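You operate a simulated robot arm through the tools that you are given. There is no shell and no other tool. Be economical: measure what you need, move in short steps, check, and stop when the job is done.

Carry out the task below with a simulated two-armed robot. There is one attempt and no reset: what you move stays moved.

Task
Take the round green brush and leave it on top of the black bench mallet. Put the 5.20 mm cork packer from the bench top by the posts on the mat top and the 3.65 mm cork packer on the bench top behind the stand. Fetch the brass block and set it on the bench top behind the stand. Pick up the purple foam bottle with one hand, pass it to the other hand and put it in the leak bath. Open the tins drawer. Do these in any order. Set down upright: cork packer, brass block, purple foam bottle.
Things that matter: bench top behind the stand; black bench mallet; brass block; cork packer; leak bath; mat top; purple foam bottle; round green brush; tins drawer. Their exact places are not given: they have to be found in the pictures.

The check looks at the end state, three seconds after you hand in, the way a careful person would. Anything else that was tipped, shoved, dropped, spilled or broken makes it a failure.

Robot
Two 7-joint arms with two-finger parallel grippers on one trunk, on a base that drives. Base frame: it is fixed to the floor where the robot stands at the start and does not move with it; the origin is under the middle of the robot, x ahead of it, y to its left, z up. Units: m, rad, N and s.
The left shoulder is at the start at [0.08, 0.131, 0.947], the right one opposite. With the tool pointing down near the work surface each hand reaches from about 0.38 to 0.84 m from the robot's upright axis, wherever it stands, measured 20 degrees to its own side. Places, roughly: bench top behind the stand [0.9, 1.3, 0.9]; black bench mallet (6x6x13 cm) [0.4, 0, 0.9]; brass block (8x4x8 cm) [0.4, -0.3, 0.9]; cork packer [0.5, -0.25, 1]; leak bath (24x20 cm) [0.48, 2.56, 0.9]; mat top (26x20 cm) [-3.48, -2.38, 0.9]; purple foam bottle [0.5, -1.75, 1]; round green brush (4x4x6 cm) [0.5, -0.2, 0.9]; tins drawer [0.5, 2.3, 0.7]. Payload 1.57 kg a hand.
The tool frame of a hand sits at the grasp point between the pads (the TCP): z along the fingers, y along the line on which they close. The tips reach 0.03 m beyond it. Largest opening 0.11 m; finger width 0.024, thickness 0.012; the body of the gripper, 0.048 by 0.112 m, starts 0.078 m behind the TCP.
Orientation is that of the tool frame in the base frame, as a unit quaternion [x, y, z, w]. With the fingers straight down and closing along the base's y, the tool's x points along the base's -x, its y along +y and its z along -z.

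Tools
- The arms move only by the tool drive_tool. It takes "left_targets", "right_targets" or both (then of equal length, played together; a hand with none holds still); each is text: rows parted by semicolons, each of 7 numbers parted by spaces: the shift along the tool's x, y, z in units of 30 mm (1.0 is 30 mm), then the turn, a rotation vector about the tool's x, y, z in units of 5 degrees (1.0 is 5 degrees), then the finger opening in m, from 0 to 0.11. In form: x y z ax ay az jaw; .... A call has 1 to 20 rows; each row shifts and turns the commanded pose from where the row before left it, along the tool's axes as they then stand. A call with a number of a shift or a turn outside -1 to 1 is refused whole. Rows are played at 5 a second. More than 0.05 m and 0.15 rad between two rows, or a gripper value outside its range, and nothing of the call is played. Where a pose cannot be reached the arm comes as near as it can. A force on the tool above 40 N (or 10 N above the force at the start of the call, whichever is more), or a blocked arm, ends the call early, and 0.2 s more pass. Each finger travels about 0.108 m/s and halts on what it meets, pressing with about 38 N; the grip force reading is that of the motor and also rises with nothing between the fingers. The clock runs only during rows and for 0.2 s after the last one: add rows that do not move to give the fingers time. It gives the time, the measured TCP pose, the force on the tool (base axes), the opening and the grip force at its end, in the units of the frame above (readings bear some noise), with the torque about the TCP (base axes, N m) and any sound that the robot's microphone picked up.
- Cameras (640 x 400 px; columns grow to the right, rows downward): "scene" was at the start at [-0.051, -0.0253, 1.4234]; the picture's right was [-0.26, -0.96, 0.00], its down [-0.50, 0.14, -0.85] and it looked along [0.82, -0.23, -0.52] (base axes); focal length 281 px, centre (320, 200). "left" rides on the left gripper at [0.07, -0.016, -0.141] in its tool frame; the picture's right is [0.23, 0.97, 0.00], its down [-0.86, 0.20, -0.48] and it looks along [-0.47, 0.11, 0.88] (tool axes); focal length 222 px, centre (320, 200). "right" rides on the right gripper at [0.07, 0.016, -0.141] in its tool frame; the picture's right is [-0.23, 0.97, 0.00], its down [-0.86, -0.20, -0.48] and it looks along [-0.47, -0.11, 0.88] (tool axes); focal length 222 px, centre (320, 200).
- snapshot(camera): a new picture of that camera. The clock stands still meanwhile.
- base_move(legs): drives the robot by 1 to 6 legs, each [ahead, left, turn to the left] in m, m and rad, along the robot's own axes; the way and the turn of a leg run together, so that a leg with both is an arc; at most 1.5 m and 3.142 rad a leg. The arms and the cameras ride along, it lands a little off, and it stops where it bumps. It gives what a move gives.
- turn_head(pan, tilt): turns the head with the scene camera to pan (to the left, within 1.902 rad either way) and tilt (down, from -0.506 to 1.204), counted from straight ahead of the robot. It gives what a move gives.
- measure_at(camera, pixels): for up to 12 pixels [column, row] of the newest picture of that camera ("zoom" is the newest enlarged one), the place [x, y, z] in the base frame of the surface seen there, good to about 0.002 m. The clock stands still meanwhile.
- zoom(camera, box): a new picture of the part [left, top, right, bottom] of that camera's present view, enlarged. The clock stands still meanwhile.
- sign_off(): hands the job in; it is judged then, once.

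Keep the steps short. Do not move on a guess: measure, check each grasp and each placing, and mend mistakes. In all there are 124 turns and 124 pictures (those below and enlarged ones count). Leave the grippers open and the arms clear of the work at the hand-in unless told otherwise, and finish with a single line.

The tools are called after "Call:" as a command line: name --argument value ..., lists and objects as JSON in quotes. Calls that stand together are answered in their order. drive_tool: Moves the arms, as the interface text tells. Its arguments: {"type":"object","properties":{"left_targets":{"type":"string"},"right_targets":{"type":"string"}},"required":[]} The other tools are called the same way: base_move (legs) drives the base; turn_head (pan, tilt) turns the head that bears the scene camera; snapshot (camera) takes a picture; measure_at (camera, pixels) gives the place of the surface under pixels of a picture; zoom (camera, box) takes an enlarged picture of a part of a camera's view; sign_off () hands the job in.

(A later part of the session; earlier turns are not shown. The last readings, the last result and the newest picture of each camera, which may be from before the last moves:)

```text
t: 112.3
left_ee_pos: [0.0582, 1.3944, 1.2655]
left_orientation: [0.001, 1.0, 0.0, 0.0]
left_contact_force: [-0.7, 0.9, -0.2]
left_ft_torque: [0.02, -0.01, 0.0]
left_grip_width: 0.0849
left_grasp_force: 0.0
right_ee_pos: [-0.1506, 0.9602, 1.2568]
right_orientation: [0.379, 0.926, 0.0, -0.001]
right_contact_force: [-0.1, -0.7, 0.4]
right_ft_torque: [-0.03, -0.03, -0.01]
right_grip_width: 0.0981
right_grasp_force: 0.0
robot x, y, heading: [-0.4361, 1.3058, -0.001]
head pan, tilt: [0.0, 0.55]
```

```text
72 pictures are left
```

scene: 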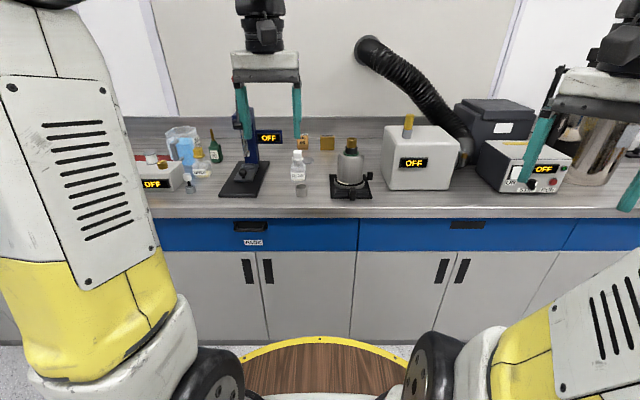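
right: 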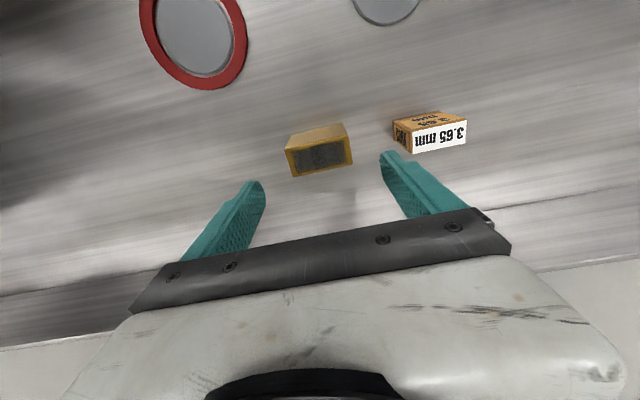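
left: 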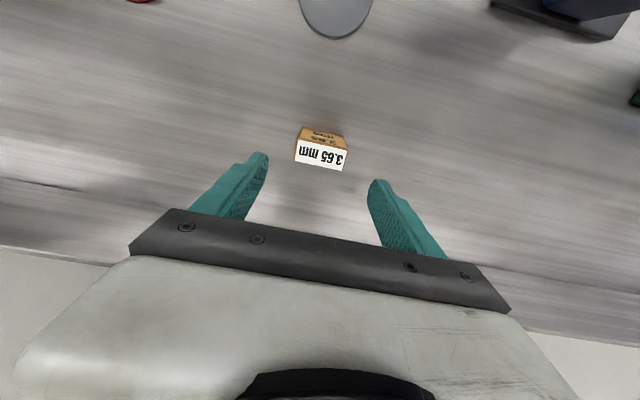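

Both are behind the stand. Drive left 0.9 m to the drawers; straighten the right hand.

Call:
base_move --legs '[[-0.1, 0.9, 0]]'

Call:
drive_tool --right_targets "0 0 0 0 0 -1 0.098; 0 0 0 0 0 -1 0.098; 0 0 0 0 0 -1 0.098; 0 0 0 0 0 -1 0.098; 0 0 0 0 0 -1 0.098; 0 0 0 0 0 -1 0.098; 0 0 0 0 0 -1 0.098; 0 0 0 0 0 -1 0.098; 0 0 0 0 0 -0.9 0.098"

Call:
turn_head --pan 0.0 --tilt 0.6

Call:
snapshot --camera "scene"

```text
t: 117.0
left_ee_pos: [-0.039, 2.2829, 1.2659]
left_orientation: [0.001, 1.0, 0.0, 0.0]
left_contact_force: [0.3, 0.7, 0.0]
left_ft_torque: [-0.02, 0.01, 0.03]
left_grip_width: 0.0851
left_grasp_force: 0.0
right_ee_pos: [-0.2477, 1.848, 1.257]
right_orientation: [0.379, 0.925, 0.001, -0.001]
right_contact_force: [0.2, 0.5, -0.2]
right_ft_torque: [-0.02, 0.0, -0.03]
right_grip_width: 0.0976
right_grasp_force: 0.0
robot x, y, heading: [-0.5319, 2.1924, -0.006]
head pan, tilt: [0.0, 0.55]
```

```text
t: 119.0
left_ee_pos: [-0.0388, 2.2817, 1.2646]
left_orientation: [0.001, 1.0, -0.001, 0.0]
left_contact_force: [-0.2, 0.6, -0.2]
left_ft_torque: [0.02, -0.02, -0.01]
left_grip_width: 0.0852
left_grasp_force: 0.0
right_ee_pos: [-0.2498, 1.8479, 1.258]
right_orientation: [0.001, 1.0, 0.0, 0.0]
right_contact_force: [0.2, 0.5, -0.5]
right_ft_torque: [0.02, 0.01, 0.0]
right_grip_width: 0.098
right_grasp_force: 0.0
robot x, y, heading: [-0.5346, 2.1919, -0.003]
head pan, tilt: [0.0, 0.55]
```

```text
t: 119.7
left_ee_pos: [-0.0401, 2.2833, 1.265]
left_orientation: [0.001, 1.0, 0.0, 0.0]
left_contact_force: [0.5, -1.0, -0.7]
left_ft_torque: [-0.02, 0.01, -0.02]
left_grip_width: 0.0852
left_grasp_force: 0.0
right_ee_pos: [-0.2495, 1.8468, 1.2574]
right_orientation: [0.001, 1.0, -0.001, -0.001]
right_contact_force: [-0.4, -0.7, -0.1]
right_ft_torque: [-0.01, -0.03, 0.02]
right_grip_width: 0.0981
right_grasp_force: 0.0
robot x, y, heading: [-0.5333, 2.1889, 0.001]
head pan, tilt: [0.0, 0.6]
```

```text
71 pictures are left
```

scene: 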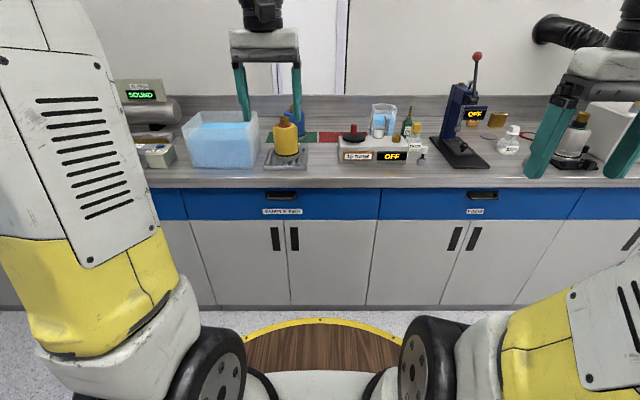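

Call:
zoom --camera "scene" --box '[180, 90, 440, 240]'

Call:
zoom --camera "scene" --box '[230, 180, 330, 230]'

Call:
measure_at --camera "zoom" --pixels '[[240, 105], [320, 105], [400, 105], [320, 90], [320, 120], [320, 200], [243, 90], [440, 140], [320, 108], [30, 40]]'

Call:
measure_at --camera "scene" --pixels '[[192, 145], [250, 155], [225, 120], [215, 165], [190, 125], [255, 115], [230, 145], [287, 125], [285, 165], [135, 120]]'

```text
2.46 times, centred on (310, 165) of scene
```

zoom: 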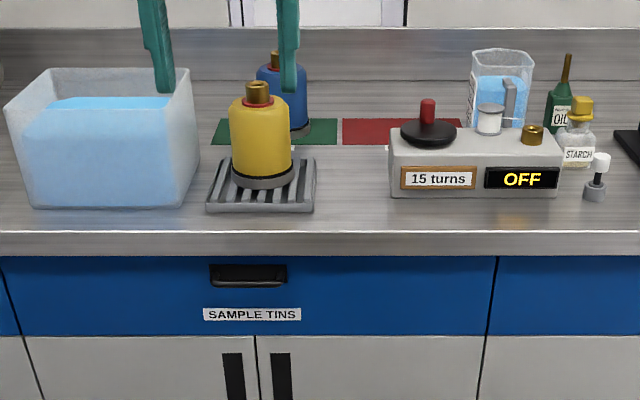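

```text
6.40 times, centred on (280, 205) of scene
```

zoom: 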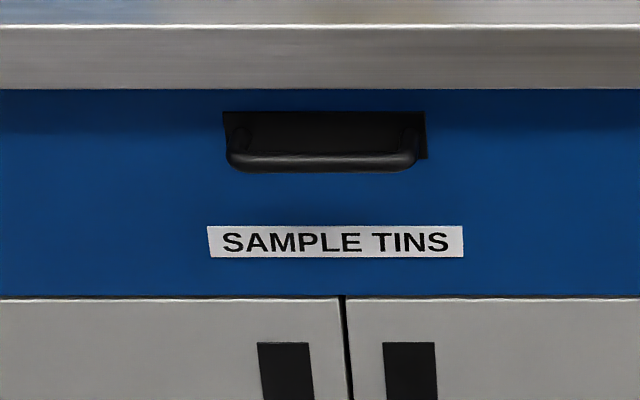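

```text
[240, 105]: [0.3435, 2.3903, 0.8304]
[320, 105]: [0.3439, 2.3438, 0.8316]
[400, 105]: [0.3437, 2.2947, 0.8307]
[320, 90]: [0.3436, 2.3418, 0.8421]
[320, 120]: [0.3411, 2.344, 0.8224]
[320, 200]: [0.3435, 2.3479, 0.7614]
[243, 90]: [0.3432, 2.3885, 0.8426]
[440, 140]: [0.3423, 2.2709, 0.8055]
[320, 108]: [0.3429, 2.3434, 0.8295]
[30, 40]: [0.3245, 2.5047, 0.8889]
```

```text
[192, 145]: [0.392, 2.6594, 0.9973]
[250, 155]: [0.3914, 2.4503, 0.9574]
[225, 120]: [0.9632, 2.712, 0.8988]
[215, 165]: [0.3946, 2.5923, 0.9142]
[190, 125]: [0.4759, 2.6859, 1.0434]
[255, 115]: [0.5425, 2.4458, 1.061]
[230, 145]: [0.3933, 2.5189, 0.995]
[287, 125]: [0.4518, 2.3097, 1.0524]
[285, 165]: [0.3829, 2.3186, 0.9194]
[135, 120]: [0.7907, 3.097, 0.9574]
```

The "SAMPLE TINS" drawer's handle bar is at enlarged (320,160). Measure it.

Call:
measure_at --camera "zoom" --pixels '[[320, 157], [320, 162], [320, 167], [240, 160], [410, 160], [235, 140], [320, 152], [320, 60], [320, 75], [10, 300], [630, 300]]'

```text
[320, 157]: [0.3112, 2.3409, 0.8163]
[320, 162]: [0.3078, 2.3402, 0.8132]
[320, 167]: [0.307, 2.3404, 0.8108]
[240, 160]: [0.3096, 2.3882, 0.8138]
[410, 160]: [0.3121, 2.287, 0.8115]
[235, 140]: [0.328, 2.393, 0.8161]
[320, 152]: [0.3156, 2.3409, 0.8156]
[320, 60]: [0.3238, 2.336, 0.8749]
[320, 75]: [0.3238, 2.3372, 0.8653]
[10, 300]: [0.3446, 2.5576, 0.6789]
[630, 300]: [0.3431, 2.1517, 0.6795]
```

Handle bar: x 0.307–0.318, z 0.808–0.818, y 2.285–2.39. I'll bring the left hand in front of it and turn it to point forward with fingers closing vertically. First move to (0.15,2.34,1.10).

Call:
drive_tool --left_targets "-0.9 0.27 0.786 0 0 0 0.06; -0.9 0.27 0.786 0 0 0 0.06; -0.9 0.27 0.786 0 0 0 0.06; -0.9 0.27 0.786 0 0 0 0.06; -0.9 0.27 0.786 0 0 0 0.06; -0.9 0.27 0.786 0 0 0 0.06; -0.9 0.27 0.786 0 0 0 0.06; 0 0 0 0 0 0 0.06"

Call:
drive_tool --left_targets "0 0 0 -0.924 -0.924 0.924 0.06; 0 0 0 -0.924 -0.924 0.924 0.06; 0 0 0 -0.924 -0.924 0.924 0.06; 0 0 0 -0.924 -0.924 0.924 0.06; 0 0 0 -0.924 -0.924 0.924 0.06; 0 0 0 -0.924 -0.924 0.924 0.06; 0 0 0 -0.924 -0.924 0.924 0.06; 0 0 0 -0.924 -0.924 0.924 0.06; 0 0 0 -0.924 -0.924 0.924 0.06; 0 0 0 -0.924 -0.924 0.924 0.06; 0 0 0 -0.924 -0.924 0.924 0.06; 0 0 0 -0.924 -0.924 0.924 0.06; 0 0 0 -0.924 -0.924 0.924 0.06; 0 0 0 -0.924 -0.924 0.924 0.06; 0 0 0 -0.924 -0.924 0.924 0.06; 0 0 0 0 0 0 0.06"

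Call:
snapshot --camera "scene"

```text
t: 121.5
left_ee_pos: [0.1497, 2.3375, 1.1005]
left_orientation: [0.002, 1.0, 0.0, 0.0]
left_contact_force: [-0.4, 0.5, -0.7]
left_ft_torque: [0.03, 0.01, 0.0]
left_grip_width: 0.0601
left_grasp_force: 0.0
right_ee_pos: [-0.2489, 1.8472, 1.2572]
right_orientation: [0.0, 1.0, 0.0, -0.002]
right_contact_force: [0.4, -0.4, -0.3]
right_ft_torque: [-0.01, -0.01, 0.01]
right_grip_width: 0.0982
right_grasp_force: 0.2
robot x, y, heading: [-0.5339, 2.1877, 0.003]
head pan, tilt: [0.0, 0.6]
```

```text
t: 124.9
left_ee_pos: [0.1497, 2.3387, 1.1]
left_orientation: [0.468, 0.587, 0.466, 0.468]
left_contact_force: [0.3, -0.4, 0.3]
left_ft_torque: [0.03, 0.01, -0.02]
left_grip_width: 0.06
left_grasp_force: 0.0
left hand out of reach, approached as far as the arm can: row 14, 15
right_ee_pos: [-0.2501, 1.8472, 1.2579]
right_orientation: [0.0, 1.0, 0.0, -0.001]
right_contact_force: [-0.6, -0.7, 0.4]
right_ft_torque: [0.02, 0.01, -0.01]
right_grip_width: 0.098
right_grasp_force: 0.0
robot x, y, heading: [-0.5346, 2.1941, -0.005]
head pan, tilt: [0.0, 0.6]
```

```text
68 pictures are left
```

scene: 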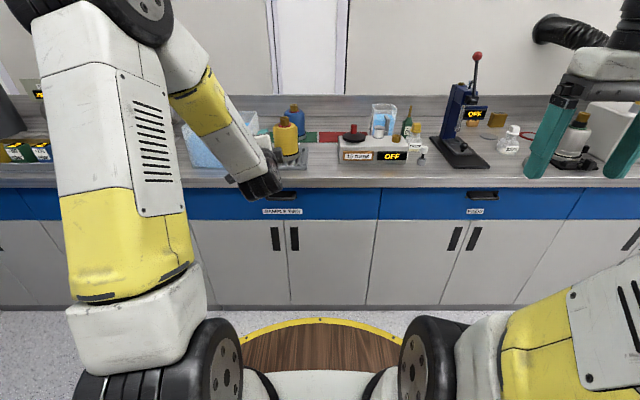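

Nearly there (13° short at this height). Lower the hand along its y axis to handle height and re-check.

Call:
drive_tool --left_targets "0 -0.95 0 0 0 0 0.06; 0 -0.95 0 0 0 0 0.06; 0 -0.95 0 0 0 0 0.06; 0 -0.95 0 0 0 0 0.06; 0 -0.95 0 0 0 0 0.06; 0 -0.95 0 0 0 0 0.06; 0 -0.95 0 0 0 0 0.06; 0 -0.95 0 0 0 0 0.06; 0 -0.95 0 0 0 0 0.06; 0 0 0 0 0 0 0.06"

Call:
snapshot --camera "left"

Call:
snapshot --camera "scene"

```text
t: 127.1
left_ee_pos: [0.1241, 2.3063, 0.9168]
left_orientation: [0.468, 0.587, 0.466, 0.468]
left_contact_force: [0.1, 0.0, -0.4]
left_ft_torque: [0.0, -0.03, -0.05]
left_grip_width: 0.0598
left_grasp_force: 0.0
left hand out of reach, approached as far as the arm can: row 2, 3, 4, 5
right_ee_pos: [-0.2495, 1.848, 1.2566]
right_orientation: [0.0, 1.0, 0.001, -0.001]
right_contact_force: [-0.5, 0.2, -1.0]
right_ft_torque: [-0.01, 0.0, 0.0]
right_grip_width: 0.0982
right_grasp_force: 0.0
robot x, y, heading: [-0.5314, 2.1927, -0.004]
head pan, tilt: [0.0, 0.6]
```

```text
67 pictures are left
```

left: 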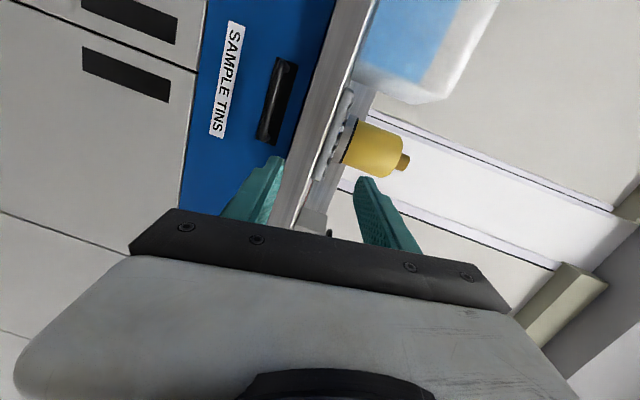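

```text
66 pictures are left
```

scene: 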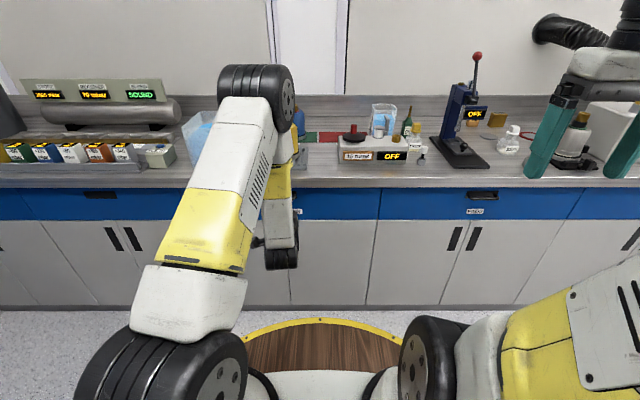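

Try the remaining 12° of turn here.

Call:
drive_tool --left_targets "0 0 0 -0.7 -0.7 0.7 0.06; 0 0 0 -0.7 -0.7 0.7 0.06; 0 0 0 0 0 0 0.06"

```text
t: 127.9
left_ee_pos: [0.1237, 2.306, 0.9162]
left_orientation: [0.502, 0.498, 0.499, 0.501]
left_contact_force: [0.3, -0.6, -0.5]
left_ft_torque: [0.02, -0.01, 0.01]
left_grip_width: 0.0599
left_grasp_force: 0.1
right_ee_pos: [-0.2488, 1.8475, 1.2574]
right_orientation: [0.0, 1.0, 0.001, -0.002]
right_contact_force: [-0.3, -0.2, 0.4]
right_ft_torque: [0.0, 0.05, 0.03]
right_grip_width: 0.0981
right_grasp_force: 0.0
robot x, y, heading: [-0.5311, 2.1893, -0.003]
head pan, tilt: [0.0, 0.6]
```

Orientation exact. Move down and forward to (0.23,2.34,0.813).

Call:
drive_tool --left_targets "0.283 -0.86 0.9 0 0 0 0.05; 0.283 -0.86 0.9 0 0 0 0.05; 0.283 -0.86 0.9 0 0 0 0.05; 0.283 -0.86 0.9 0 0 0 0.05; 0 0 0 0 0 0 0.05"

Call:
snapshot --camera "left"

Call:
measure_at --camera "left" --pixels '[[290, 100], [275, 120], [285, 80], [300, 110]]'

```text
t: 129.1
left_ee_pos: [0.2337, 2.3387, 0.8164]
left_orientation: [0.501, 0.499, 0.5, 0.501]
left_contact_force: [0.0, -0.2, -0.8]
left_ft_torque: [-0.01, 0.01, 0.01]
left_grip_width: 0.05
left_grasp_force: 0.1
right_ee_pos: [-0.2491, 1.8478, 1.2576]
right_orientation: [0.0, 1.0, 0.0, -0.001]
right_contact_force: [0.0, -0.7, -0.2]
right_ft_torque: [-0.02, 0.0, -0.01]
right_grip_width: 0.0978
right_grasp_force: 0.0
robot x, y, heading: [-0.5324, 2.1878, -0.001]
head pan, tilt: [0.0, 0.6]
```

```text
65 pictures are left
```

left: 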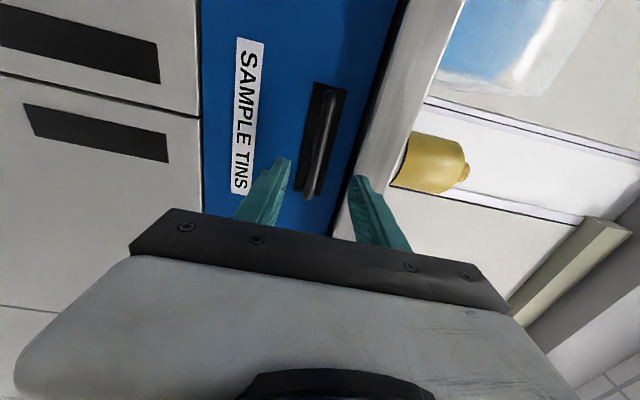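

```text
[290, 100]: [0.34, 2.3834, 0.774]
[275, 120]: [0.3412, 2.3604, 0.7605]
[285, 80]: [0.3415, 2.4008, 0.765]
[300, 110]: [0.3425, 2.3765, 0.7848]
```

Call:
measure_at --camera "left" --pixels '[[322, 130], [320, 150], [315, 170], [328, 110], [316, 150], [325, 150], [330, 150], [350, 150]]'

```text
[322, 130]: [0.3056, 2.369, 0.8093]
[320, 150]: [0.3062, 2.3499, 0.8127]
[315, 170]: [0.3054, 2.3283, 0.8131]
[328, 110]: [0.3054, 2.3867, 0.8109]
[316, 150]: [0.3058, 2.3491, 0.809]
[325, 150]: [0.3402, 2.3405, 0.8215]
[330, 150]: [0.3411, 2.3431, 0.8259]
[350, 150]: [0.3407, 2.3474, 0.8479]
```

Bar centre z≈0.811. Lower 5 mm, advance to x≈0.305, close.

Call:
drive_tool --left_targets "0 -0.17 0.8 0 0 0 0.05; 0 0 0.8 0 0 0 0.05; 0 0 0.75 0 0 0 0.05; 0 0 0 0 0 0 0.05; 0 0 0 0 0 0 0.02; 0 0 0 0 0 0 0.004; 0 0 0 0 0 0 0.004; 0 0 0 0 0 0 0.004"

```text
t: 130.9
left_ee_pos: [0.3038, 2.3374, 0.8121]
left_orientation: [0.5, 0.497, 0.501, 0.502]
left_contact_force: [0.9, 1.9, 12.0]
left_ft_torque: [-0.12, -0.08, -0.13]
left_grip_width: 0.0126
left_grasp_force: 29.4
right_ee_pos: [-0.2491, 1.8481, 1.2569]
right_orientation: [0.001, 1.0, 0.0, -0.001]
right_contact_force: [0.0, 0.0, -0.1]
right_ft_torque: [-0.01, 0.01, -0.02]
right_grip_width: 0.0981
right_grasp_force: 0.2
robot x, y, heading: [-0.5329, 2.1899, -0.001]
head pan, tilt: [0.0, 0.6]
```

Bar gripped. Pull back ~0.19 m with the arm.

Call:
drive_tool --left_targets "0 0 -0.4 0 0 0 0.004; 0 0 -0.6 0 0 0 0.004; 0 0 -0.6 0 0 0 0.004; 0 0 -0.6 0 0 0 0.004; 0 0 -0.6 0 0 0 0.004; 0 0 -0.6 0 0 0 0.004; 0 0 -0.6 0 0 0 0.004; 0 0 -0.6 0 0 0 0.004; 0 0 -0.6 0 0 0 0.004; 0 0 -0.6 0 0 0 0.004; 0 0 -0.6 0 0 0 0.004; 0 0 0 0 0 0 0.004"

Call:
snapshot --camera "scene"

```text
t: 133.0
left_ee_pos: [0.1379, 2.34, 0.81]
left_orientation: [0.499, 0.495, 0.501, 0.505]
left_contact_force: [1.5, -1.9, 2.1]
left_ft_torque: [-0.05, -0.12, 0.59]
left_grip_width: 0.013
left_grasp_force: 29.7
right_ee_pos: [-0.2493, 1.8485, 1.2576]
right_orientation: [-0.001, 1.0, 0.001, -0.001]
right_contact_force: [-1.2, -0.9, -1.0]
right_ft_torque: [0.02, 0.01, -0.03]
right_grip_width: 0.0982
right_grasp_force: 0.2
robot x, y, heading: [-0.5321, 2.193, -0.007]
head pan, tilt: [0.0, 0.6]
stopped in row 10 (left hand): the force on the tool passed its limit at 41 N (the readings are from after the stop); the commanded pose is now the measured one
```

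```text
64 pictures are left
```

scene: 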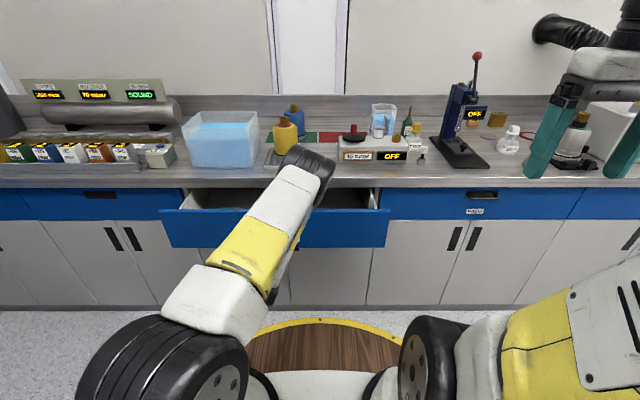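

Drawer is out 0.166 m, then force peaked: possibly its stop. Try one more gentle pull.

Call:
drive_tool --left_targets "0 0 -0.3 0 0 0 0.004; 0 0 -0.3 0 0 0 0.004; 0 0 -0.3 0 0 0 0.004; 0 0 0 0 0 0 0.004"

```text
t: 134.0
left_ee_pos: [0.1096, 2.3402, 0.8107]
left_orientation: [0.499, 0.495, 0.501, 0.504]
left_contact_force: [0.7, -5.0, 7.3]
left_ft_torque: [-0.05, -0.08, 0.2]
left_grip_width: 0.0127
left_grasp_force: 29.3
right_ee_pos: [-0.2488, 1.8474, 1.2578]
right_orientation: [0.001, 1.0, 0.0, -0.001]
right_contact_force: [0.6, -0.7, 0.2]
right_ft_torque: [-0.02, 0.02, 0.02]
right_grip_width: 0.0982
right_grasp_force: 0.1
robot x, y, heading: [-0.5298, 2.1912, 0.002]
head pan, tilt: [0.0, 0.6]
```

It still moves freely. Continue gently.

Call:
drive_tool --left_targets "0 0 -0.3 0 0 0 0.004; 0 0 -0.3 0 0 0 0.004; 0 0 -0.3 0 0 0 0.004; 0 0 -0.3 0 0 0 0.004; 0 0 -0.3 0 0 0 0.004; 0 0 -0.3 0 0 0 0.004; 0 0 -0.3 0 0 0 0.004; 0 0 0 0 0 0 0.004"

Call:
snapshot --camera "scene"

```text
t: 135.8
left_ee_pos: [0.0462, 2.3399, 0.8104]
left_orientation: [0.499, 0.494, 0.502, 0.505]
left_contact_force: [0.3, -13.5, 31.2]
left_ft_torque: [-0.14, -0.21, 0.57]
left_grip_width: 0.0128
left_grasp_force: 30.0
right_ee_pos: [-0.2495, 1.847, 1.2571]
right_orientation: [0.0, 1.0, 0.001, 0.0]
right_contact_force: [0.1, 0.0, 0.3]
right_ft_torque: [0.0, 0.03, 0.04]
right_grip_width: 0.098
right_grasp_force: 0.0
robot x, y, heading: [-0.5351, 2.1895, -0.006]
head pan, tilt: [0.0, 0.6]
```

```text
63 pictures are left
```

scene: 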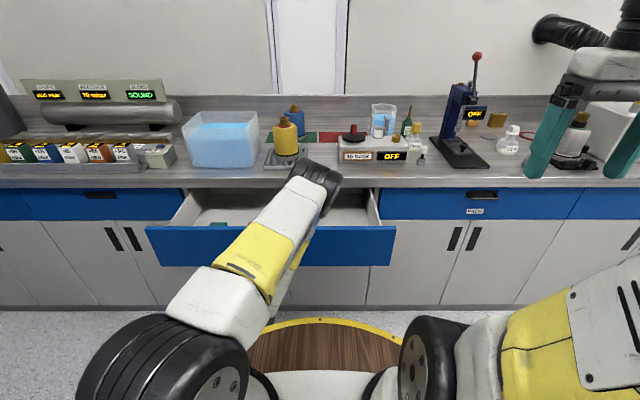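

Drawer is open 0.26 m. Release the bar and back the base off.

Call:
drive_tool --left_targets "0 0 0 0 0 0 0.03; 0 0 0 0 0 0 0.05; 0 0 0 0 0 0 0.05; 0 0 0 0 0 0 0.05"

Call:
base_move --legs '[[-0.35, 0, 0]]'

Call:
snapshot --camera "scene"

```text
t: 136.8
left_ee_pos: [0.0477, 2.3394, 0.8085]
left_orientation: [0.5, 0.497, 0.5, 0.503]
left_contact_force: [-0.1, -0.6, 0.2]
left_ft_torque: [0.02, -0.01, -0.02]
left_grip_width: 0.05
left_grasp_force: 0.0
right_ee_pos: [-0.2494, 1.8477, 1.2584]
right_orientation: [0.0, 1.0, 0.0, -0.001]
right_contact_force: [0.2, 0.1, -1.3]
right_ft_torque: [0.0, 0.0, -0.05]
right_grip_width: 0.098
right_grasp_force: 0.1
robot x, y, heading: [-0.5307, 2.1927, -0.004]
head pan, tilt: [0.0, 0.6]
```

```text
t: 139.0
left_ee_pos: [-0.2589, 2.3991, 0.8092]
left_orientation: [0.482, 0.513, 0.517, 0.486]
left_contact_force: [0.4, 0.4, -0.5]
left_ft_torque: [0.06, -0.03, -0.02]
left_grip_width: 0.05
left_grasp_force: 0.0
right_ee_pos: [-0.5207, 1.8871, 1.258]
right_orientation: [-0.034, 0.999, 0.001, -0.002]
right_contact_force: [0.2, -0.5, -0.1]
right_ft_torque: [-0.01, -0.01, 0.0]
right_grip_width: 0.0981
right_grasp_force: 0.1
robot x, y, heading: [-0.8225, 2.2077, 0.069]
head pan, tilt: [0.0, 0.6]
stopped in leg 1: the robot was blocked; the commanded pose is now the measured one
```

```text
62 pictures are left
```

scene: 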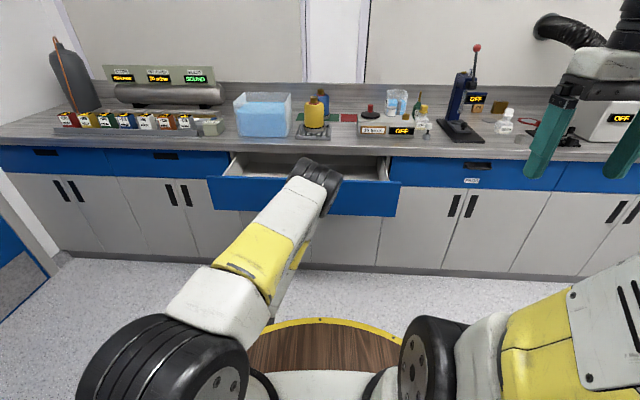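

The base bumped something behind. Look before moving on.

Call:
turn_head --pan 1.9 --tilt 0.7

Call:
snapshot --camera "scene"

Call:
turn_head --pan -1.9 --tilt 0.6

Call:
snapshot --camera "scene"

```text
t: 140.9
left_ee_pos: [-0.2575, 2.3995, 0.8084]
left_orientation: [0.482, 0.513, 0.518, 0.486]
left_contact_force: [-0.8, -0.1, 0.1]
left_ft_torque: [-0.01, -0.02, -0.01]
left_grip_width: 0.0501
left_grasp_force: 0.0
right_ee_pos: [-0.5205, 1.8852, 1.257]
right_orientation: [-0.034, 0.999, -0.001, -0.001]
right_contact_force: [0.5, 0.2, 0.1]
right_ft_torque: [0.04, -0.01, -0.02]
right_grip_width: 0.0981
right_grasp_force: 0.0
robot x, y, heading: [-0.8244, 2.2113, 0.071]
head pan, tilt: [1.901, 0.7]
```

```text
61 pictures are left
```

scene: 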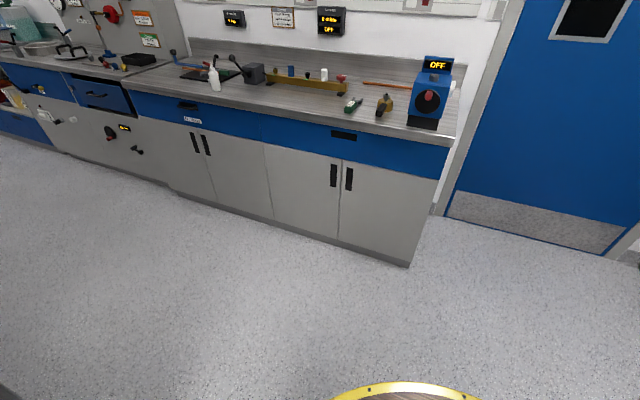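

```text
t: 144.0
left_ee_pos: [-0.2582, 2.3998, 0.8089]
left_orientation: [0.483, 0.512, 0.518, 0.486]
left_contact_force: [-0.5, 0.5, 0.5]
left_ft_torque: [0.0, 0.0, -0.04]
left_grip_width: 0.0502
left_grasp_force: 0.1
right_ee_pos: [-0.5198, 1.8868, 1.2574]
right_orientation: [-0.034, 0.999, 0.0, -0.001]
right_contact_force: [-0.3, -0.2, -0.4]
right_ft_torque: [-0.03, 0.01, -0.03]
right_grip_width: 0.0979
right_grasp_force: 0.1
robot x, y, heading: [-0.8288, 2.2117, 0.064]
head pan, tilt: [-1.901, 0.6]
```

```text
60 pictures are left
```

scene: 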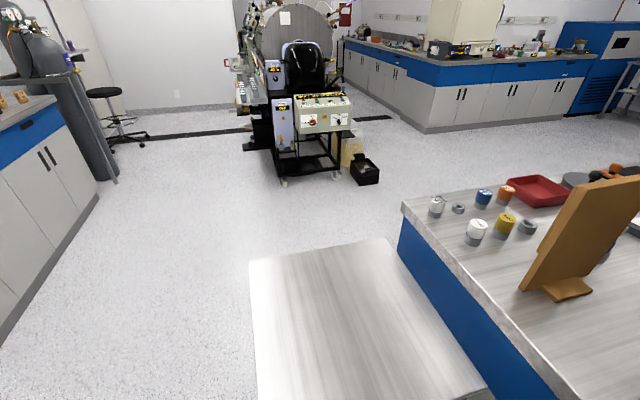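

It was the fixed table leaf behind; nothing moved visibly. Step forward, straighten heading, raise left hand and turn it back down.

Call:
base_move --legs '[[0.08, 0, -0.066]]'

Call:
drive_tool --left_targets "0 1 0 0 0 0 0.08; 0 1 0 0 0 0 0.08; 0 1 0 0 0 0 0.08; 0 1 0 0 0 0 0.08; 0 1 0 0 0 0 0.08; 0 1 0 0 0 0 0.08; 0 1 0 0 0 0 0.08; 0 1 0 0 0 0 0.08; 0 1 0 0 0 0 0.08; 0 0 0 0 0 0 0.08"

Call:
drive_tool --left_targets "0 0 0 0.924 0.924 -0.924 0.08; 0 0 0 0.924 0.924 -0.924 0.08; 0 0 0 0.924 0.924 -0.924 0.08; 0 0 0 0.924 0.924 -0.924 0.08; 0 0 0 0.924 0.924 -0.924 0.08; 0 0 0 0.924 0.924 -0.924 0.08; 0 0 0 0.924 0.924 -0.924 0.08; 0 0 0 0.924 0.924 -0.924 0.08; 0 0 0 0.924 0.924 -0.924 0.08; 0 0 0 0.924 0.924 -0.924 0.08; 0 0 0 0.924 0.924 -0.924 0.08; 0 0 0 0.924 0.924 -0.924 0.08; 0 0 0 0.924 0.924 -0.924 0.08; 0 0 0 0.924 0.924 -0.924 0.08; 0 0 0 0.924 0.924 -0.924 0.08; 0 0 0 0 0 0 0.08"

```text
t: 145.1
left_ee_pos: [-0.1676, 2.3627, 0.8085]
left_orientation: [0.499, 0.496, 0.502, 0.503]
left_contact_force: [-0.4, 0.6, -0.1]
left_ft_torque: [0.0, 0.03, 0.01]
left_grip_width: 0.0501
left_grasp_force: 0.0
right_ee_pos: [-0.4642, 1.87, 1.2577]
right_orientation: [-0.001, 1.0, 0.0, -0.001]
right_contact_force: [-0.3, 0.7, -1.1]
right_ft_torque: [-0.02, 0.01, -0.04]
right_grip_width: 0.098
right_grasp_force: 0.0
robot x, y, heading: [-0.745, 2.2107, -0.001]
head pan, tilt: [-1.901, 0.6]
```

```text
t: 147.3
left_ee_pos: [-0.1449, 2.359, 1.0248]
left_orientation: [0.497, 0.493, 0.504, 0.505]
left_contact_force: [0.2, -0.3, 0.7]
left_ft_torque: [0.02, -0.04, 0.03]
left_grip_width: 0.0802
left_grasp_force: 0.0
left hand out of reach, approached as far as the arm can: row 6, 7, 8, 9
right_ee_pos: [-0.4632, 1.8692, 1.2575]
right_orientation: [0.0, 1.0, 0.0, 0.0]
right_contact_force: [0.9, 0.4, 0.2]
right_ft_torque: [-0.02, -0.03, 0.0]
right_grip_width: 0.0979
right_grasp_force: 0.0
robot x, y, heading: [-0.7451, 2.2099, 0.0]
head pan, tilt: [-1.901, 0.6]
```

```text
t: 150.7
left_ee_pos: [-0.1562, 2.354, 0.9708]
left_orientation: [0.004, 1.0, 0.0, 0.003]
left_contact_force: [0.0, 0.5, -1.0]
left_ft_torque: [0.02, -0.03, 0.01]
left_grip_width: 0.0799
left_grasp_force: 0.1
left hand out of reach, approached as far as the arm can: row 1, 2
right_ee_pos: [-0.4638, 1.8702, 1.2566]
right_orientation: [0.0, 1.0, 0.0, -0.001]
right_contact_force: [0.7, -0.6, -0.8]
right_ft_torque: [0.01, 0.01, 0.02]
right_grip_width: 0.0981
right_grasp_force: 0.0
robot x, y, heading: [-0.7486, 2.211, -0.004]
head pan, tilt: [-1.901, 0.6]
```

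Raise and tuck the left hand, then drive back to the first bench.

Call:
drive_tool --left_targets "0.5 -0.24 -0.93 0 0 0 0.1; 0.5 -0.24 -0.93 0 0 0 0.1; 0.5 -0.24 -0.93 0 0 0 0.1; 0.5 -0.24 -0.93 0 0 0 0.1; 0.5 -0.24 -0.93 0 0 0 0.1; 0.5 -0.24 -0.93 0 0 0 0.1; 0.5 -0.24 -0.93 0 0 0 0.1; 0.5 -0.24 -0.93 0 0 0 0.1; 0.5 -0.24 -0.93 0 0 0 0.1; 0.5 -0.24 -0.93 0 0 0 0.1; 0 0 0 0 0 0 0.1"

Call:
base_move --legs '[[0.2, 0, 0], [0, -1.1, 0], [0, -1.12, 0]]'

Call:
turn_head --pan -0.3 --tilt 0.5

Call:
snapshot --camera "scene"

```text
t: 153.1
left_ee_pos: [-0.3106, 2.2823, 1.2484]
left_orientation: [0.002, 1.0, 0.0, 0.004]
left_contact_force: [-0.6, -0.4, 0.3]
left_ft_torque: [-0.01, 0.04, 0.01]
left_grip_width: 0.1
left_grasp_force: 0.1
right_ee_pos: [-0.4643, 1.8694, 1.2563]
right_orientation: [0.0, 1.0, 0.001, -0.001]
right_contact_force: [-0.4, 0.2, 0.3]
right_ft_torque: [0.01, -0.03, 0.01]
right_grip_width: 0.0981
right_grasp_force: 0.0
robot x, y, heading: [-0.747, 2.2134, -0.003]
head pan, tilt: [-1.901, 0.6]
```

```text
t: 165.2
left_ee_pos: [-0.1127, 0.06, 1.2469]
left_orientation: [0.003, 1.0, -0.001, 0.004]
left_contact_force: [0.0, -0.4, 0.3]
left_ft_torque: [0.01, 0.0, -0.03]
left_grip_width: 0.0999
left_grasp_force: 0.1
right_ee_pos: [-0.2653, -0.3533, 1.2564]
right_orientation: [-0.001, 1.0, 0.0, -0.001]
right_contact_force: [0.9, 0.9, 0.3]
right_ft_torque: [0.0, 0.02, 0.02]
right_grip_width: 0.0982
right_grasp_force: 0.1
robot x, y, heading: [-0.5492, -0.0117, 0.0]
head pan, tilt: [-1.901, 0.6]
```

```text
t: 166.9
left_ee_pos: [-0.1137, 0.0612, 1.2497]
left_orientation: [0.003, 1.0, 0.001, 0.004]
left_contact_force: [0.5, 0.5, -0.1]
left_ft_torque: [0.01, 0.02, -0.02]
left_grip_width: 0.0999
left_grasp_force: 0.0
right_ee_pos: [-0.266, -0.3528, 1.2567]
right_orientation: [0.0, 1.0, 0.0, -0.001]
right_contact_force: [-0.1, -0.4, -0.4]
right_ft_torque: [0.02, -0.06, -0.02]
right_grip_width: 0.0981
right_grasp_force: 0.0
robot x, y, heading: [-0.5492, -0.0132, -0.009]
head pan, tilt: [-0.3, 0.499]
```

```text
59 pictures are left
```

scene: 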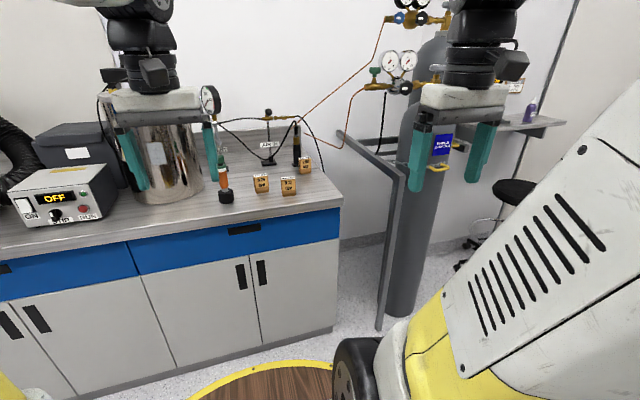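

Drive ahead 0.45, then move the right hand over the 5.20 packer (0.461,-0.117).

Call:
base_move --legs '[[0.45, 0.0, 0.005]]'

Call:
drive_tool --right_targets "-0.93 0.78 0 0 0 0 0.08; -0.93 0.78 0 0 0 0 0.08; -0.93 0.78 0 0 0 0 0.08; -0.93 0.78 0 0 0 0 0.08; -0.93 0.78 0 0 0 0 0.08; -0.93 0.78 0 0 0 0 0.08; -0.93 0.78 0 0 0 0 0.08; -0.93 0.78 0 0 0 0 0.08; -0.93 0.78 0 0 0 0 0.08; -0.93 0.78 0 0 0 0 0.08; 0 0 0 0 0 0 0.08"

Call:
snapshot --camera "right"

```text
t: 169.6
left_ee_pos: [0.3394, 0.0584, 1.2493]
left_orientation: [0.003, 1.0, 0.0, 0.005]
left_contact_force: [0.3, 0.0, 0.9]
left_ft_torque: [-0.04, -0.03, 0.0]
left_grip_width: 0.0997
left_grasp_force: 0.0
right_ee_pos: [0.1854, -0.3542, 1.2577]
right_orientation: [0.0, 1.0, 0.0, -0.001]
right_contact_force: [-0.1, 1.1, -0.5]
right_ft_torque: [0.0, -0.02, 0.02]
right_grip_width: 0.0982
right_grasp_force: 0.0
robot x, y, heading: [-0.0974, -0.011, -0.002]
head pan, tilt: [-0.3, 0.499]
```

```text
t: 172.0
left_ee_pos: [0.3398, 0.0588, 1.2487]
left_orientation: [0.003, 1.0, 0.0, 0.005]
left_contact_force: [-0.3, -0.3, -0.2]
left_ft_torque: [-0.02, -0.04, 0.01]
left_grip_width: 0.1002
left_grasp_force: 0.0
right_ee_pos: [0.4666, -0.1207, 1.2554]
right_orientation: [0.0, 1.0, 0.0, -0.001]
right_contact_force: [0.4, -0.6, -0.4]
right_ft_torque: [0.0, -0.01, 0.0]
right_grip_width: 0.0797
right_grasp_force: 0.2
robot x, y, heading: [-0.096, -0.0143, 0.0]
head pan, tilt: [-0.3, 0.499]
```

```text
58 pictures are left
```

right: 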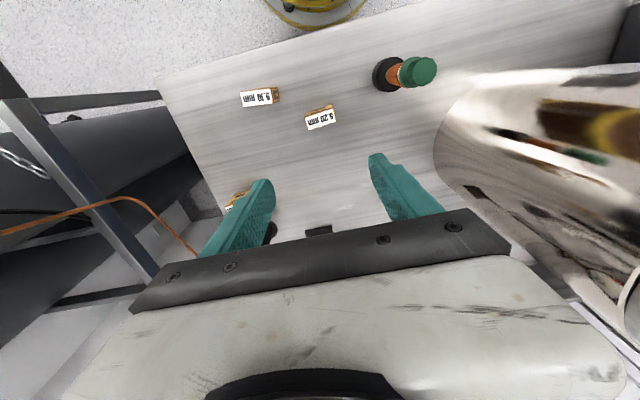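

Call:
drive_tool --right_targets "0 0 1 0 0 0 0.085; 0 0 1 0 0 0 0.085; 0 0 1 0 0 0 0.085; 0 0 1 0 0 0 0.085; 0 0 1 0 0 0 0.085; 0 0 1 0 0 0 0.085; 0 0 0.8 0 0 0 0.085; 0 0 0 0 0 0 0.085"

Call:
snapshot --camera "right"

```text
t: 173.8
left_ee_pos: [0.3383, 0.0578, 1.2481]
left_orientation: [0.004, 1.0, 0.001, 0.004]
left_contact_force: [0.2, 0.4, -0.1]
left_ft_torque: [0.0, -0.02, 0.0]
left_grip_width: 0.1001
left_grasp_force: 0.1
right_ee_pos: [0.4629, -0.1197, 1.053]
right_orientation: [0.0, 1.0, 0.0, 0.0]
right_contact_force: [-0.4, 0.3, 0.5]
right_ft_torque: [-0.03, -0.01, 0.0]
right_grip_width: 0.0851
right_grasp_force: 0.0
robot x, y, heading: [-0.097, -0.0157, -0.003]
head pan, tilt: [-0.3, 0.499]
```

```text
57 pictures are left
```

right: 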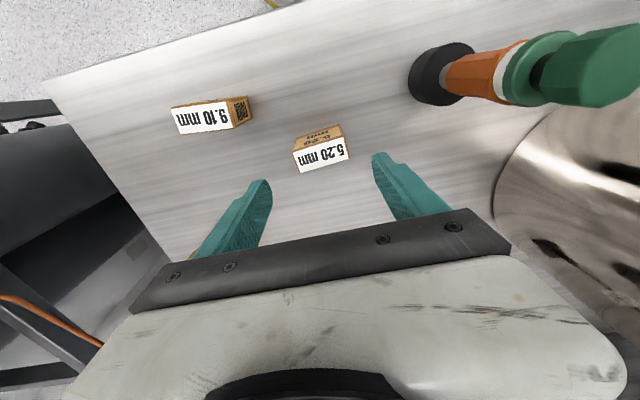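

Call:
measure_at --camera "right" --pixels '[[295, 154], [345, 139], [348, 155], [300, 170], [321, 155]]'

```text
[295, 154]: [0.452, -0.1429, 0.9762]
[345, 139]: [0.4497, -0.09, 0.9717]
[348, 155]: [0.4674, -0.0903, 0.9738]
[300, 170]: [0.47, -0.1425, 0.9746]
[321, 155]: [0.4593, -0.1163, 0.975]
```

Call:
drive_tool --right_targets "0.1 0.1 0.9 0 0 0 0.085; 0 0 0.9 0 0 0 0.085; 0 0 0.9 0 0 0 0.085; 0 0 0.95 0 0 0 0.085; 0 0 0 0 0 0 0.085; 0 0 0 0 0 0 0.06; 0 0 0 0 0 0 0.045; 0 0 0 0 0 0 0.045; 0 0 0 0 0 0 0.045; 0 0 0 0 0 0 0.045"

Call:
drive_tool --right_targets "0 0 -0.4 0 0 0 0.045; 0 0 -1 0 0 0 0.045; 0 0 -1 0 0 0 0.045; 0 0 -1 0 0 0 0.045; 0 0 -1 0 0 0 0.045; 0 0 -1 0 0 0 0.045; 0 0 -1 0 0 0 0.045; 0 0 -1 0 0 0 0.045; 0 0 -1 0 0 0 0.045; 0 0 -1 0 0 0 0.045; 0 0 -0.9 0 0 0 0.045; 0 0 0 0 0 0 0.045"

Call:
snapshot --camera "scene"

```text
t: 176.0
left_ee_pos: [0.3394, 0.0583, 1.2487]
left_orientation: [0.004, 1.0, 0.0, 0.005]
left_contact_force: [0.1, 0.0, -0.3]
left_ft_torque: [0.0, -0.01, 0.03]
left_grip_width: 0.1001
left_grasp_force: 0.1
right_ee_pos: [0.4611, -0.1159, 0.9441]
right_orientation: [0.001, 1.0, 0.0, -0.001]
right_contact_force: [1.0, 0.1, 0.5]
right_ft_torque: [0.01, -0.05, 0.02]
right_grip_width: 0.0563
right_grasp_force: 38.0
robot x, y, heading: [-0.0956, -0.0127, -0.007]
head pan, tilt: [-0.3, 0.499]
```

```text
t: 178.6
left_ee_pos: [0.3387, 0.0587, 1.2483]
left_orientation: [0.003, 1.0, 0.0, 0.004]
left_contact_force: [0.5, 0.7, 0.0]
left_ft_torque: [0.0, -0.03, -0.01]
left_grip_width: 0.0999
left_grasp_force: 0.1
right_ee_pos: [0.4625, -0.1168, 1.2537]
right_orientation: [0.0, 1.0, 0.0, -0.001]
right_contact_force: [-0.6, -1.1, -0.8]
right_ft_torque: [0.02, 0.0, -0.04]
right_grip_width: 0.0562
right_grasp_force: 38.5
robot x, y, heading: [-0.0945, -0.0173, -0.004]
head pan, tilt: [-0.3, 0.499]
```

```text
56 pictures are left
```

scene: 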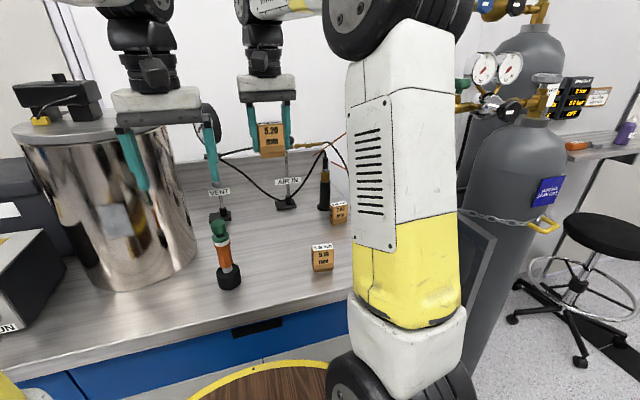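

Packer 5.20 held. Back off 0.5 m, tuck right hand, and look at the shelf with the purple bottle.

Call:
base_move --legs '[[-0.5, 0.0, 0]]'

Call:
drive_tool --right_targets "0.85 -0.8 0 0 0 0 0.045; 0.85 -0.8 0 0 0 0 0.045; 0.85 -0.8 0 0 0 0 0.045; 0.85 -0.8 0 0 0 0 0.045; 0.85 -0.8 0 0 0 0 0.045; 0.85 -0.8 0 0 0 0 0.045; 0.85 -0.8 0 0 0 0 0.045; 0.85 -0.8 0 0 0 0 0.045; 0 0 0 0 0 0 0.045"

Call:
turn_head --pan -1.2 --tilt 0.35

Call:
snapshot --camera "scene"

```text
t: 181.6
left_ee_pos: [-0.1609, 0.0604, 1.2503]
left_orientation: [0.004, 1.0, 0.0, 0.005]
left_contact_force: [0.0, -0.4, -0.2]
left_ft_torque: [-0.01, 0.01, 0.02]
left_grip_width: 0.1
left_grasp_force: 0.1
right_ee_pos: [-0.0395, -0.1151, 1.2527]
right_orientation: [0.001, 1.0, -0.001, -0.001]
right_contact_force: [-0.2, -0.1, 0.6]
right_ft_torque: [-0.04, -0.03, 0.0]
right_grip_width: 0.0555
right_grasp_force: 37.9
robot x, y, heading: [-0.5969, -0.0108, -0.008]
head pan, tilt: [-0.3, 0.499]
```

```text
t: 183.6
left_ee_pos: [-0.1608, 0.0603, 1.2495]
left_orientation: [0.004, 1.0, 0.0, 0.005]
left_contact_force: [-0.1, -0.1, 0.2]
left_ft_torque: [0.01, 0.04, 0.0]
left_grip_width: 0.1002
left_grasp_force: 0.0
right_ee_pos: [-0.2422, -0.3075, 1.2547]
right_orientation: [0.001, 1.0, 0.001, -0.001]
right_contact_force: [-0.1, -0.7, 0.1]
right_ft_torque: [-0.01, 0.02, -0.03]
right_grip_width: 0.0553
right_grasp_force: 38.4
robot x, y, heading: [-0.5989, -0.0124, -0.004]
head pan, tilt: [-0.3, 0.499]
```

```text
t: 184.8
left_ee_pos: [-0.1607, 0.0599, 1.2492]
left_orientation: [0.004, 1.0, 0.0, 0.004]
left_contact_force: [-0.2, 0.4, 0.4]
left_ft_torque: [0.03, 0.03, -0.04]
left_grip_width: 0.1
left_grasp_force: 0.1
right_ee_pos: [-0.2419, -0.3067, 1.255]
right_orientation: [0.001, 1.0, 0.0, -0.001]
right_contact_force: [-0.9, 0.4, -1.0]
right_ft_torque: [0.0, 0.05, 0.0]
right_grip_width: 0.0553
right_grasp_force: 37.6
robot x, y, heading: [-0.5966, -0.0074, -0.005]
head pan, tilt: [-1.201, 0.351]
```

```text
55 pictures are left
```

scene: 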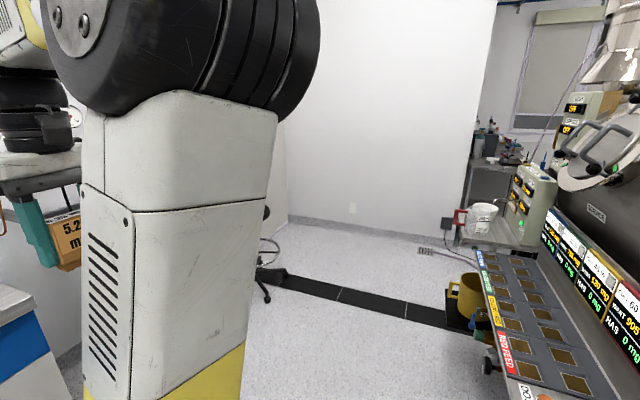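

Call:
measure_at --camera "scene" --pixels '[[265, 298], [267, 247], [480, 252], [510, 370], [460, 290], [462, 320], [495, 370], [355, 240], [340, 290], [470, 180], [430, 250], [280, 275]]'

```text
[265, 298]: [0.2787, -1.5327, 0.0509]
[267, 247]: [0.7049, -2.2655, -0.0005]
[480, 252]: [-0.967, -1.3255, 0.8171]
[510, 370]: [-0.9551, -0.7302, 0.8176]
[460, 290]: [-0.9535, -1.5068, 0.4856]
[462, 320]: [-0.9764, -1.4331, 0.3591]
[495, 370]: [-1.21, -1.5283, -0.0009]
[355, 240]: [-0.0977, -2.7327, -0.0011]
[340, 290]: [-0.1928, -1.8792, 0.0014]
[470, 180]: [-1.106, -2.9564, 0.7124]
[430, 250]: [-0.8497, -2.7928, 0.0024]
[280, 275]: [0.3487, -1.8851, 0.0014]
```

Drive right 1.2 m along the aisle and look at the shelf.

Call:
base_move --legs '[[0.15, -0.6, 0], [0, -0.7, 0]]'

Call:
turn_head --pan -0.35 --tilt 0.45

Call:
snapshot --camera "scene"

```text
t: 191.7
left_ee_pos: [-0.0117, -1.2303, 1.2492]
left_orientation: [-0.001, 1.0, 0.0, 0.004]
left_contact_force: [-0.1, 0.4, -0.2]
left_ft_torque: [0.0, 0.02, -0.01]
left_grip_width: 0.0999
left_grasp_force: 0.0
right_ee_pos: [-0.0902, -1.597, 1.2544]
right_orientation: [-0.004, 1.0, 0.0, -0.002]
right_contact_force: [-0.3, 0.0, -1.2]
right_ft_torque: [0.0, -0.01, -0.02]
right_grip_width: 0.0551
right_grasp_force: 38.1
robot x, y, heading: [-0.4484, -1.3002, 0.007]
head pan, tilt: [-1.201, 0.351]
```

```text
t: 192.8
left_ee_pos: [-0.0121, -1.2297, 1.2485]
left_orientation: [0.0, 1.0, -0.001, 0.004]
left_contact_force: [0.4, 0.0, 0.8]
left_ft_torque: [0.01, -0.01, 0.0]
left_grip_width: 0.1002
left_grasp_force: 0.1
right_ee_pos: [-0.0903, -1.5987, 1.2552]
right_orientation: [-0.004, 1.0, 0.001, -0.001]
right_contact_force: [0.2, 0.1, -0.9]
right_ft_torque: [-0.01, 0.02, 0.01]
right_grip_width: 0.0554
right_grasp_force: 38.3
robot x, y, heading: [-0.4507, -1.3037, 0.009]
head pan, tilt: [-0.351, 0.45]
```

```text
54 pictures are left
```

scene: 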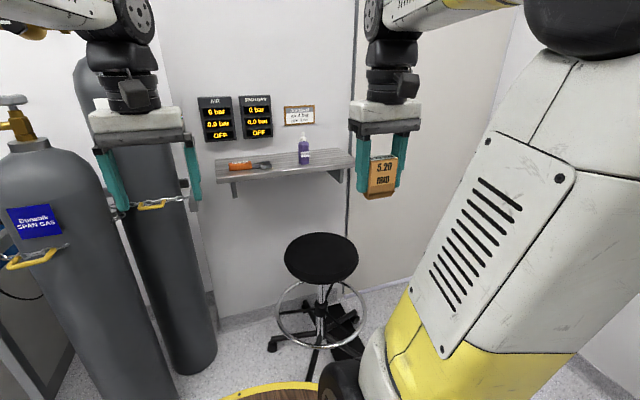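

Call:
zoom --camera "scene" --box '[200, 110, 380, 210]'

Call:
measure_at --camera "zoom" --pixels '[[368, 88], [368, 110], [368, 140], [368, 178], [350, 140], [388, 140], [368, 200], [60, 215], [140, 195], [220, 200], [500, 195]]'

Call:
measure_at --camera "scene" --pixels '[[290, 260], [320, 240], [355, 255], [322, 275], [270, 347], [340, 330], [215, 160], [350, 160], [218, 175], [180, 300], [140, 300], [348, 200]]'

```text
3.56 times, centred on (290, 160) of scene
```

zoom: 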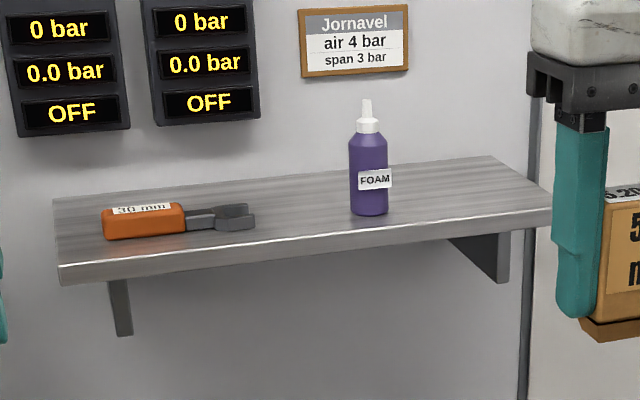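

```text
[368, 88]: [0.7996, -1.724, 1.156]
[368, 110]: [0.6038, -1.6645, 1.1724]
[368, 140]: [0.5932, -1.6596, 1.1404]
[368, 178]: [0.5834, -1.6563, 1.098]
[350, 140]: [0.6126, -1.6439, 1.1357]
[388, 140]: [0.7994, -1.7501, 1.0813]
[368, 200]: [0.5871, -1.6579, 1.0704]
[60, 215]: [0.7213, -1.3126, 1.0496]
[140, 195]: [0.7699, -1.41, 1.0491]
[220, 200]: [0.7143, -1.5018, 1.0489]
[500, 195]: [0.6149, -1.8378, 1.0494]
```

```text
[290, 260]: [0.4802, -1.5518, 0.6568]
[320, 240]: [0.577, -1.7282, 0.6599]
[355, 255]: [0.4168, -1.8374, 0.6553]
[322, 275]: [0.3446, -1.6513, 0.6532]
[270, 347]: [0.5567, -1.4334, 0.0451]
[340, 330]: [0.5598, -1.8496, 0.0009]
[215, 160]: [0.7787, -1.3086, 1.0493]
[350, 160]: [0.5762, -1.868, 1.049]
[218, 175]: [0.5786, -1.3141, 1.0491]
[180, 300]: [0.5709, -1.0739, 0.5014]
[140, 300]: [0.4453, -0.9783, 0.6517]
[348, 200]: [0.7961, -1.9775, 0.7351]
```

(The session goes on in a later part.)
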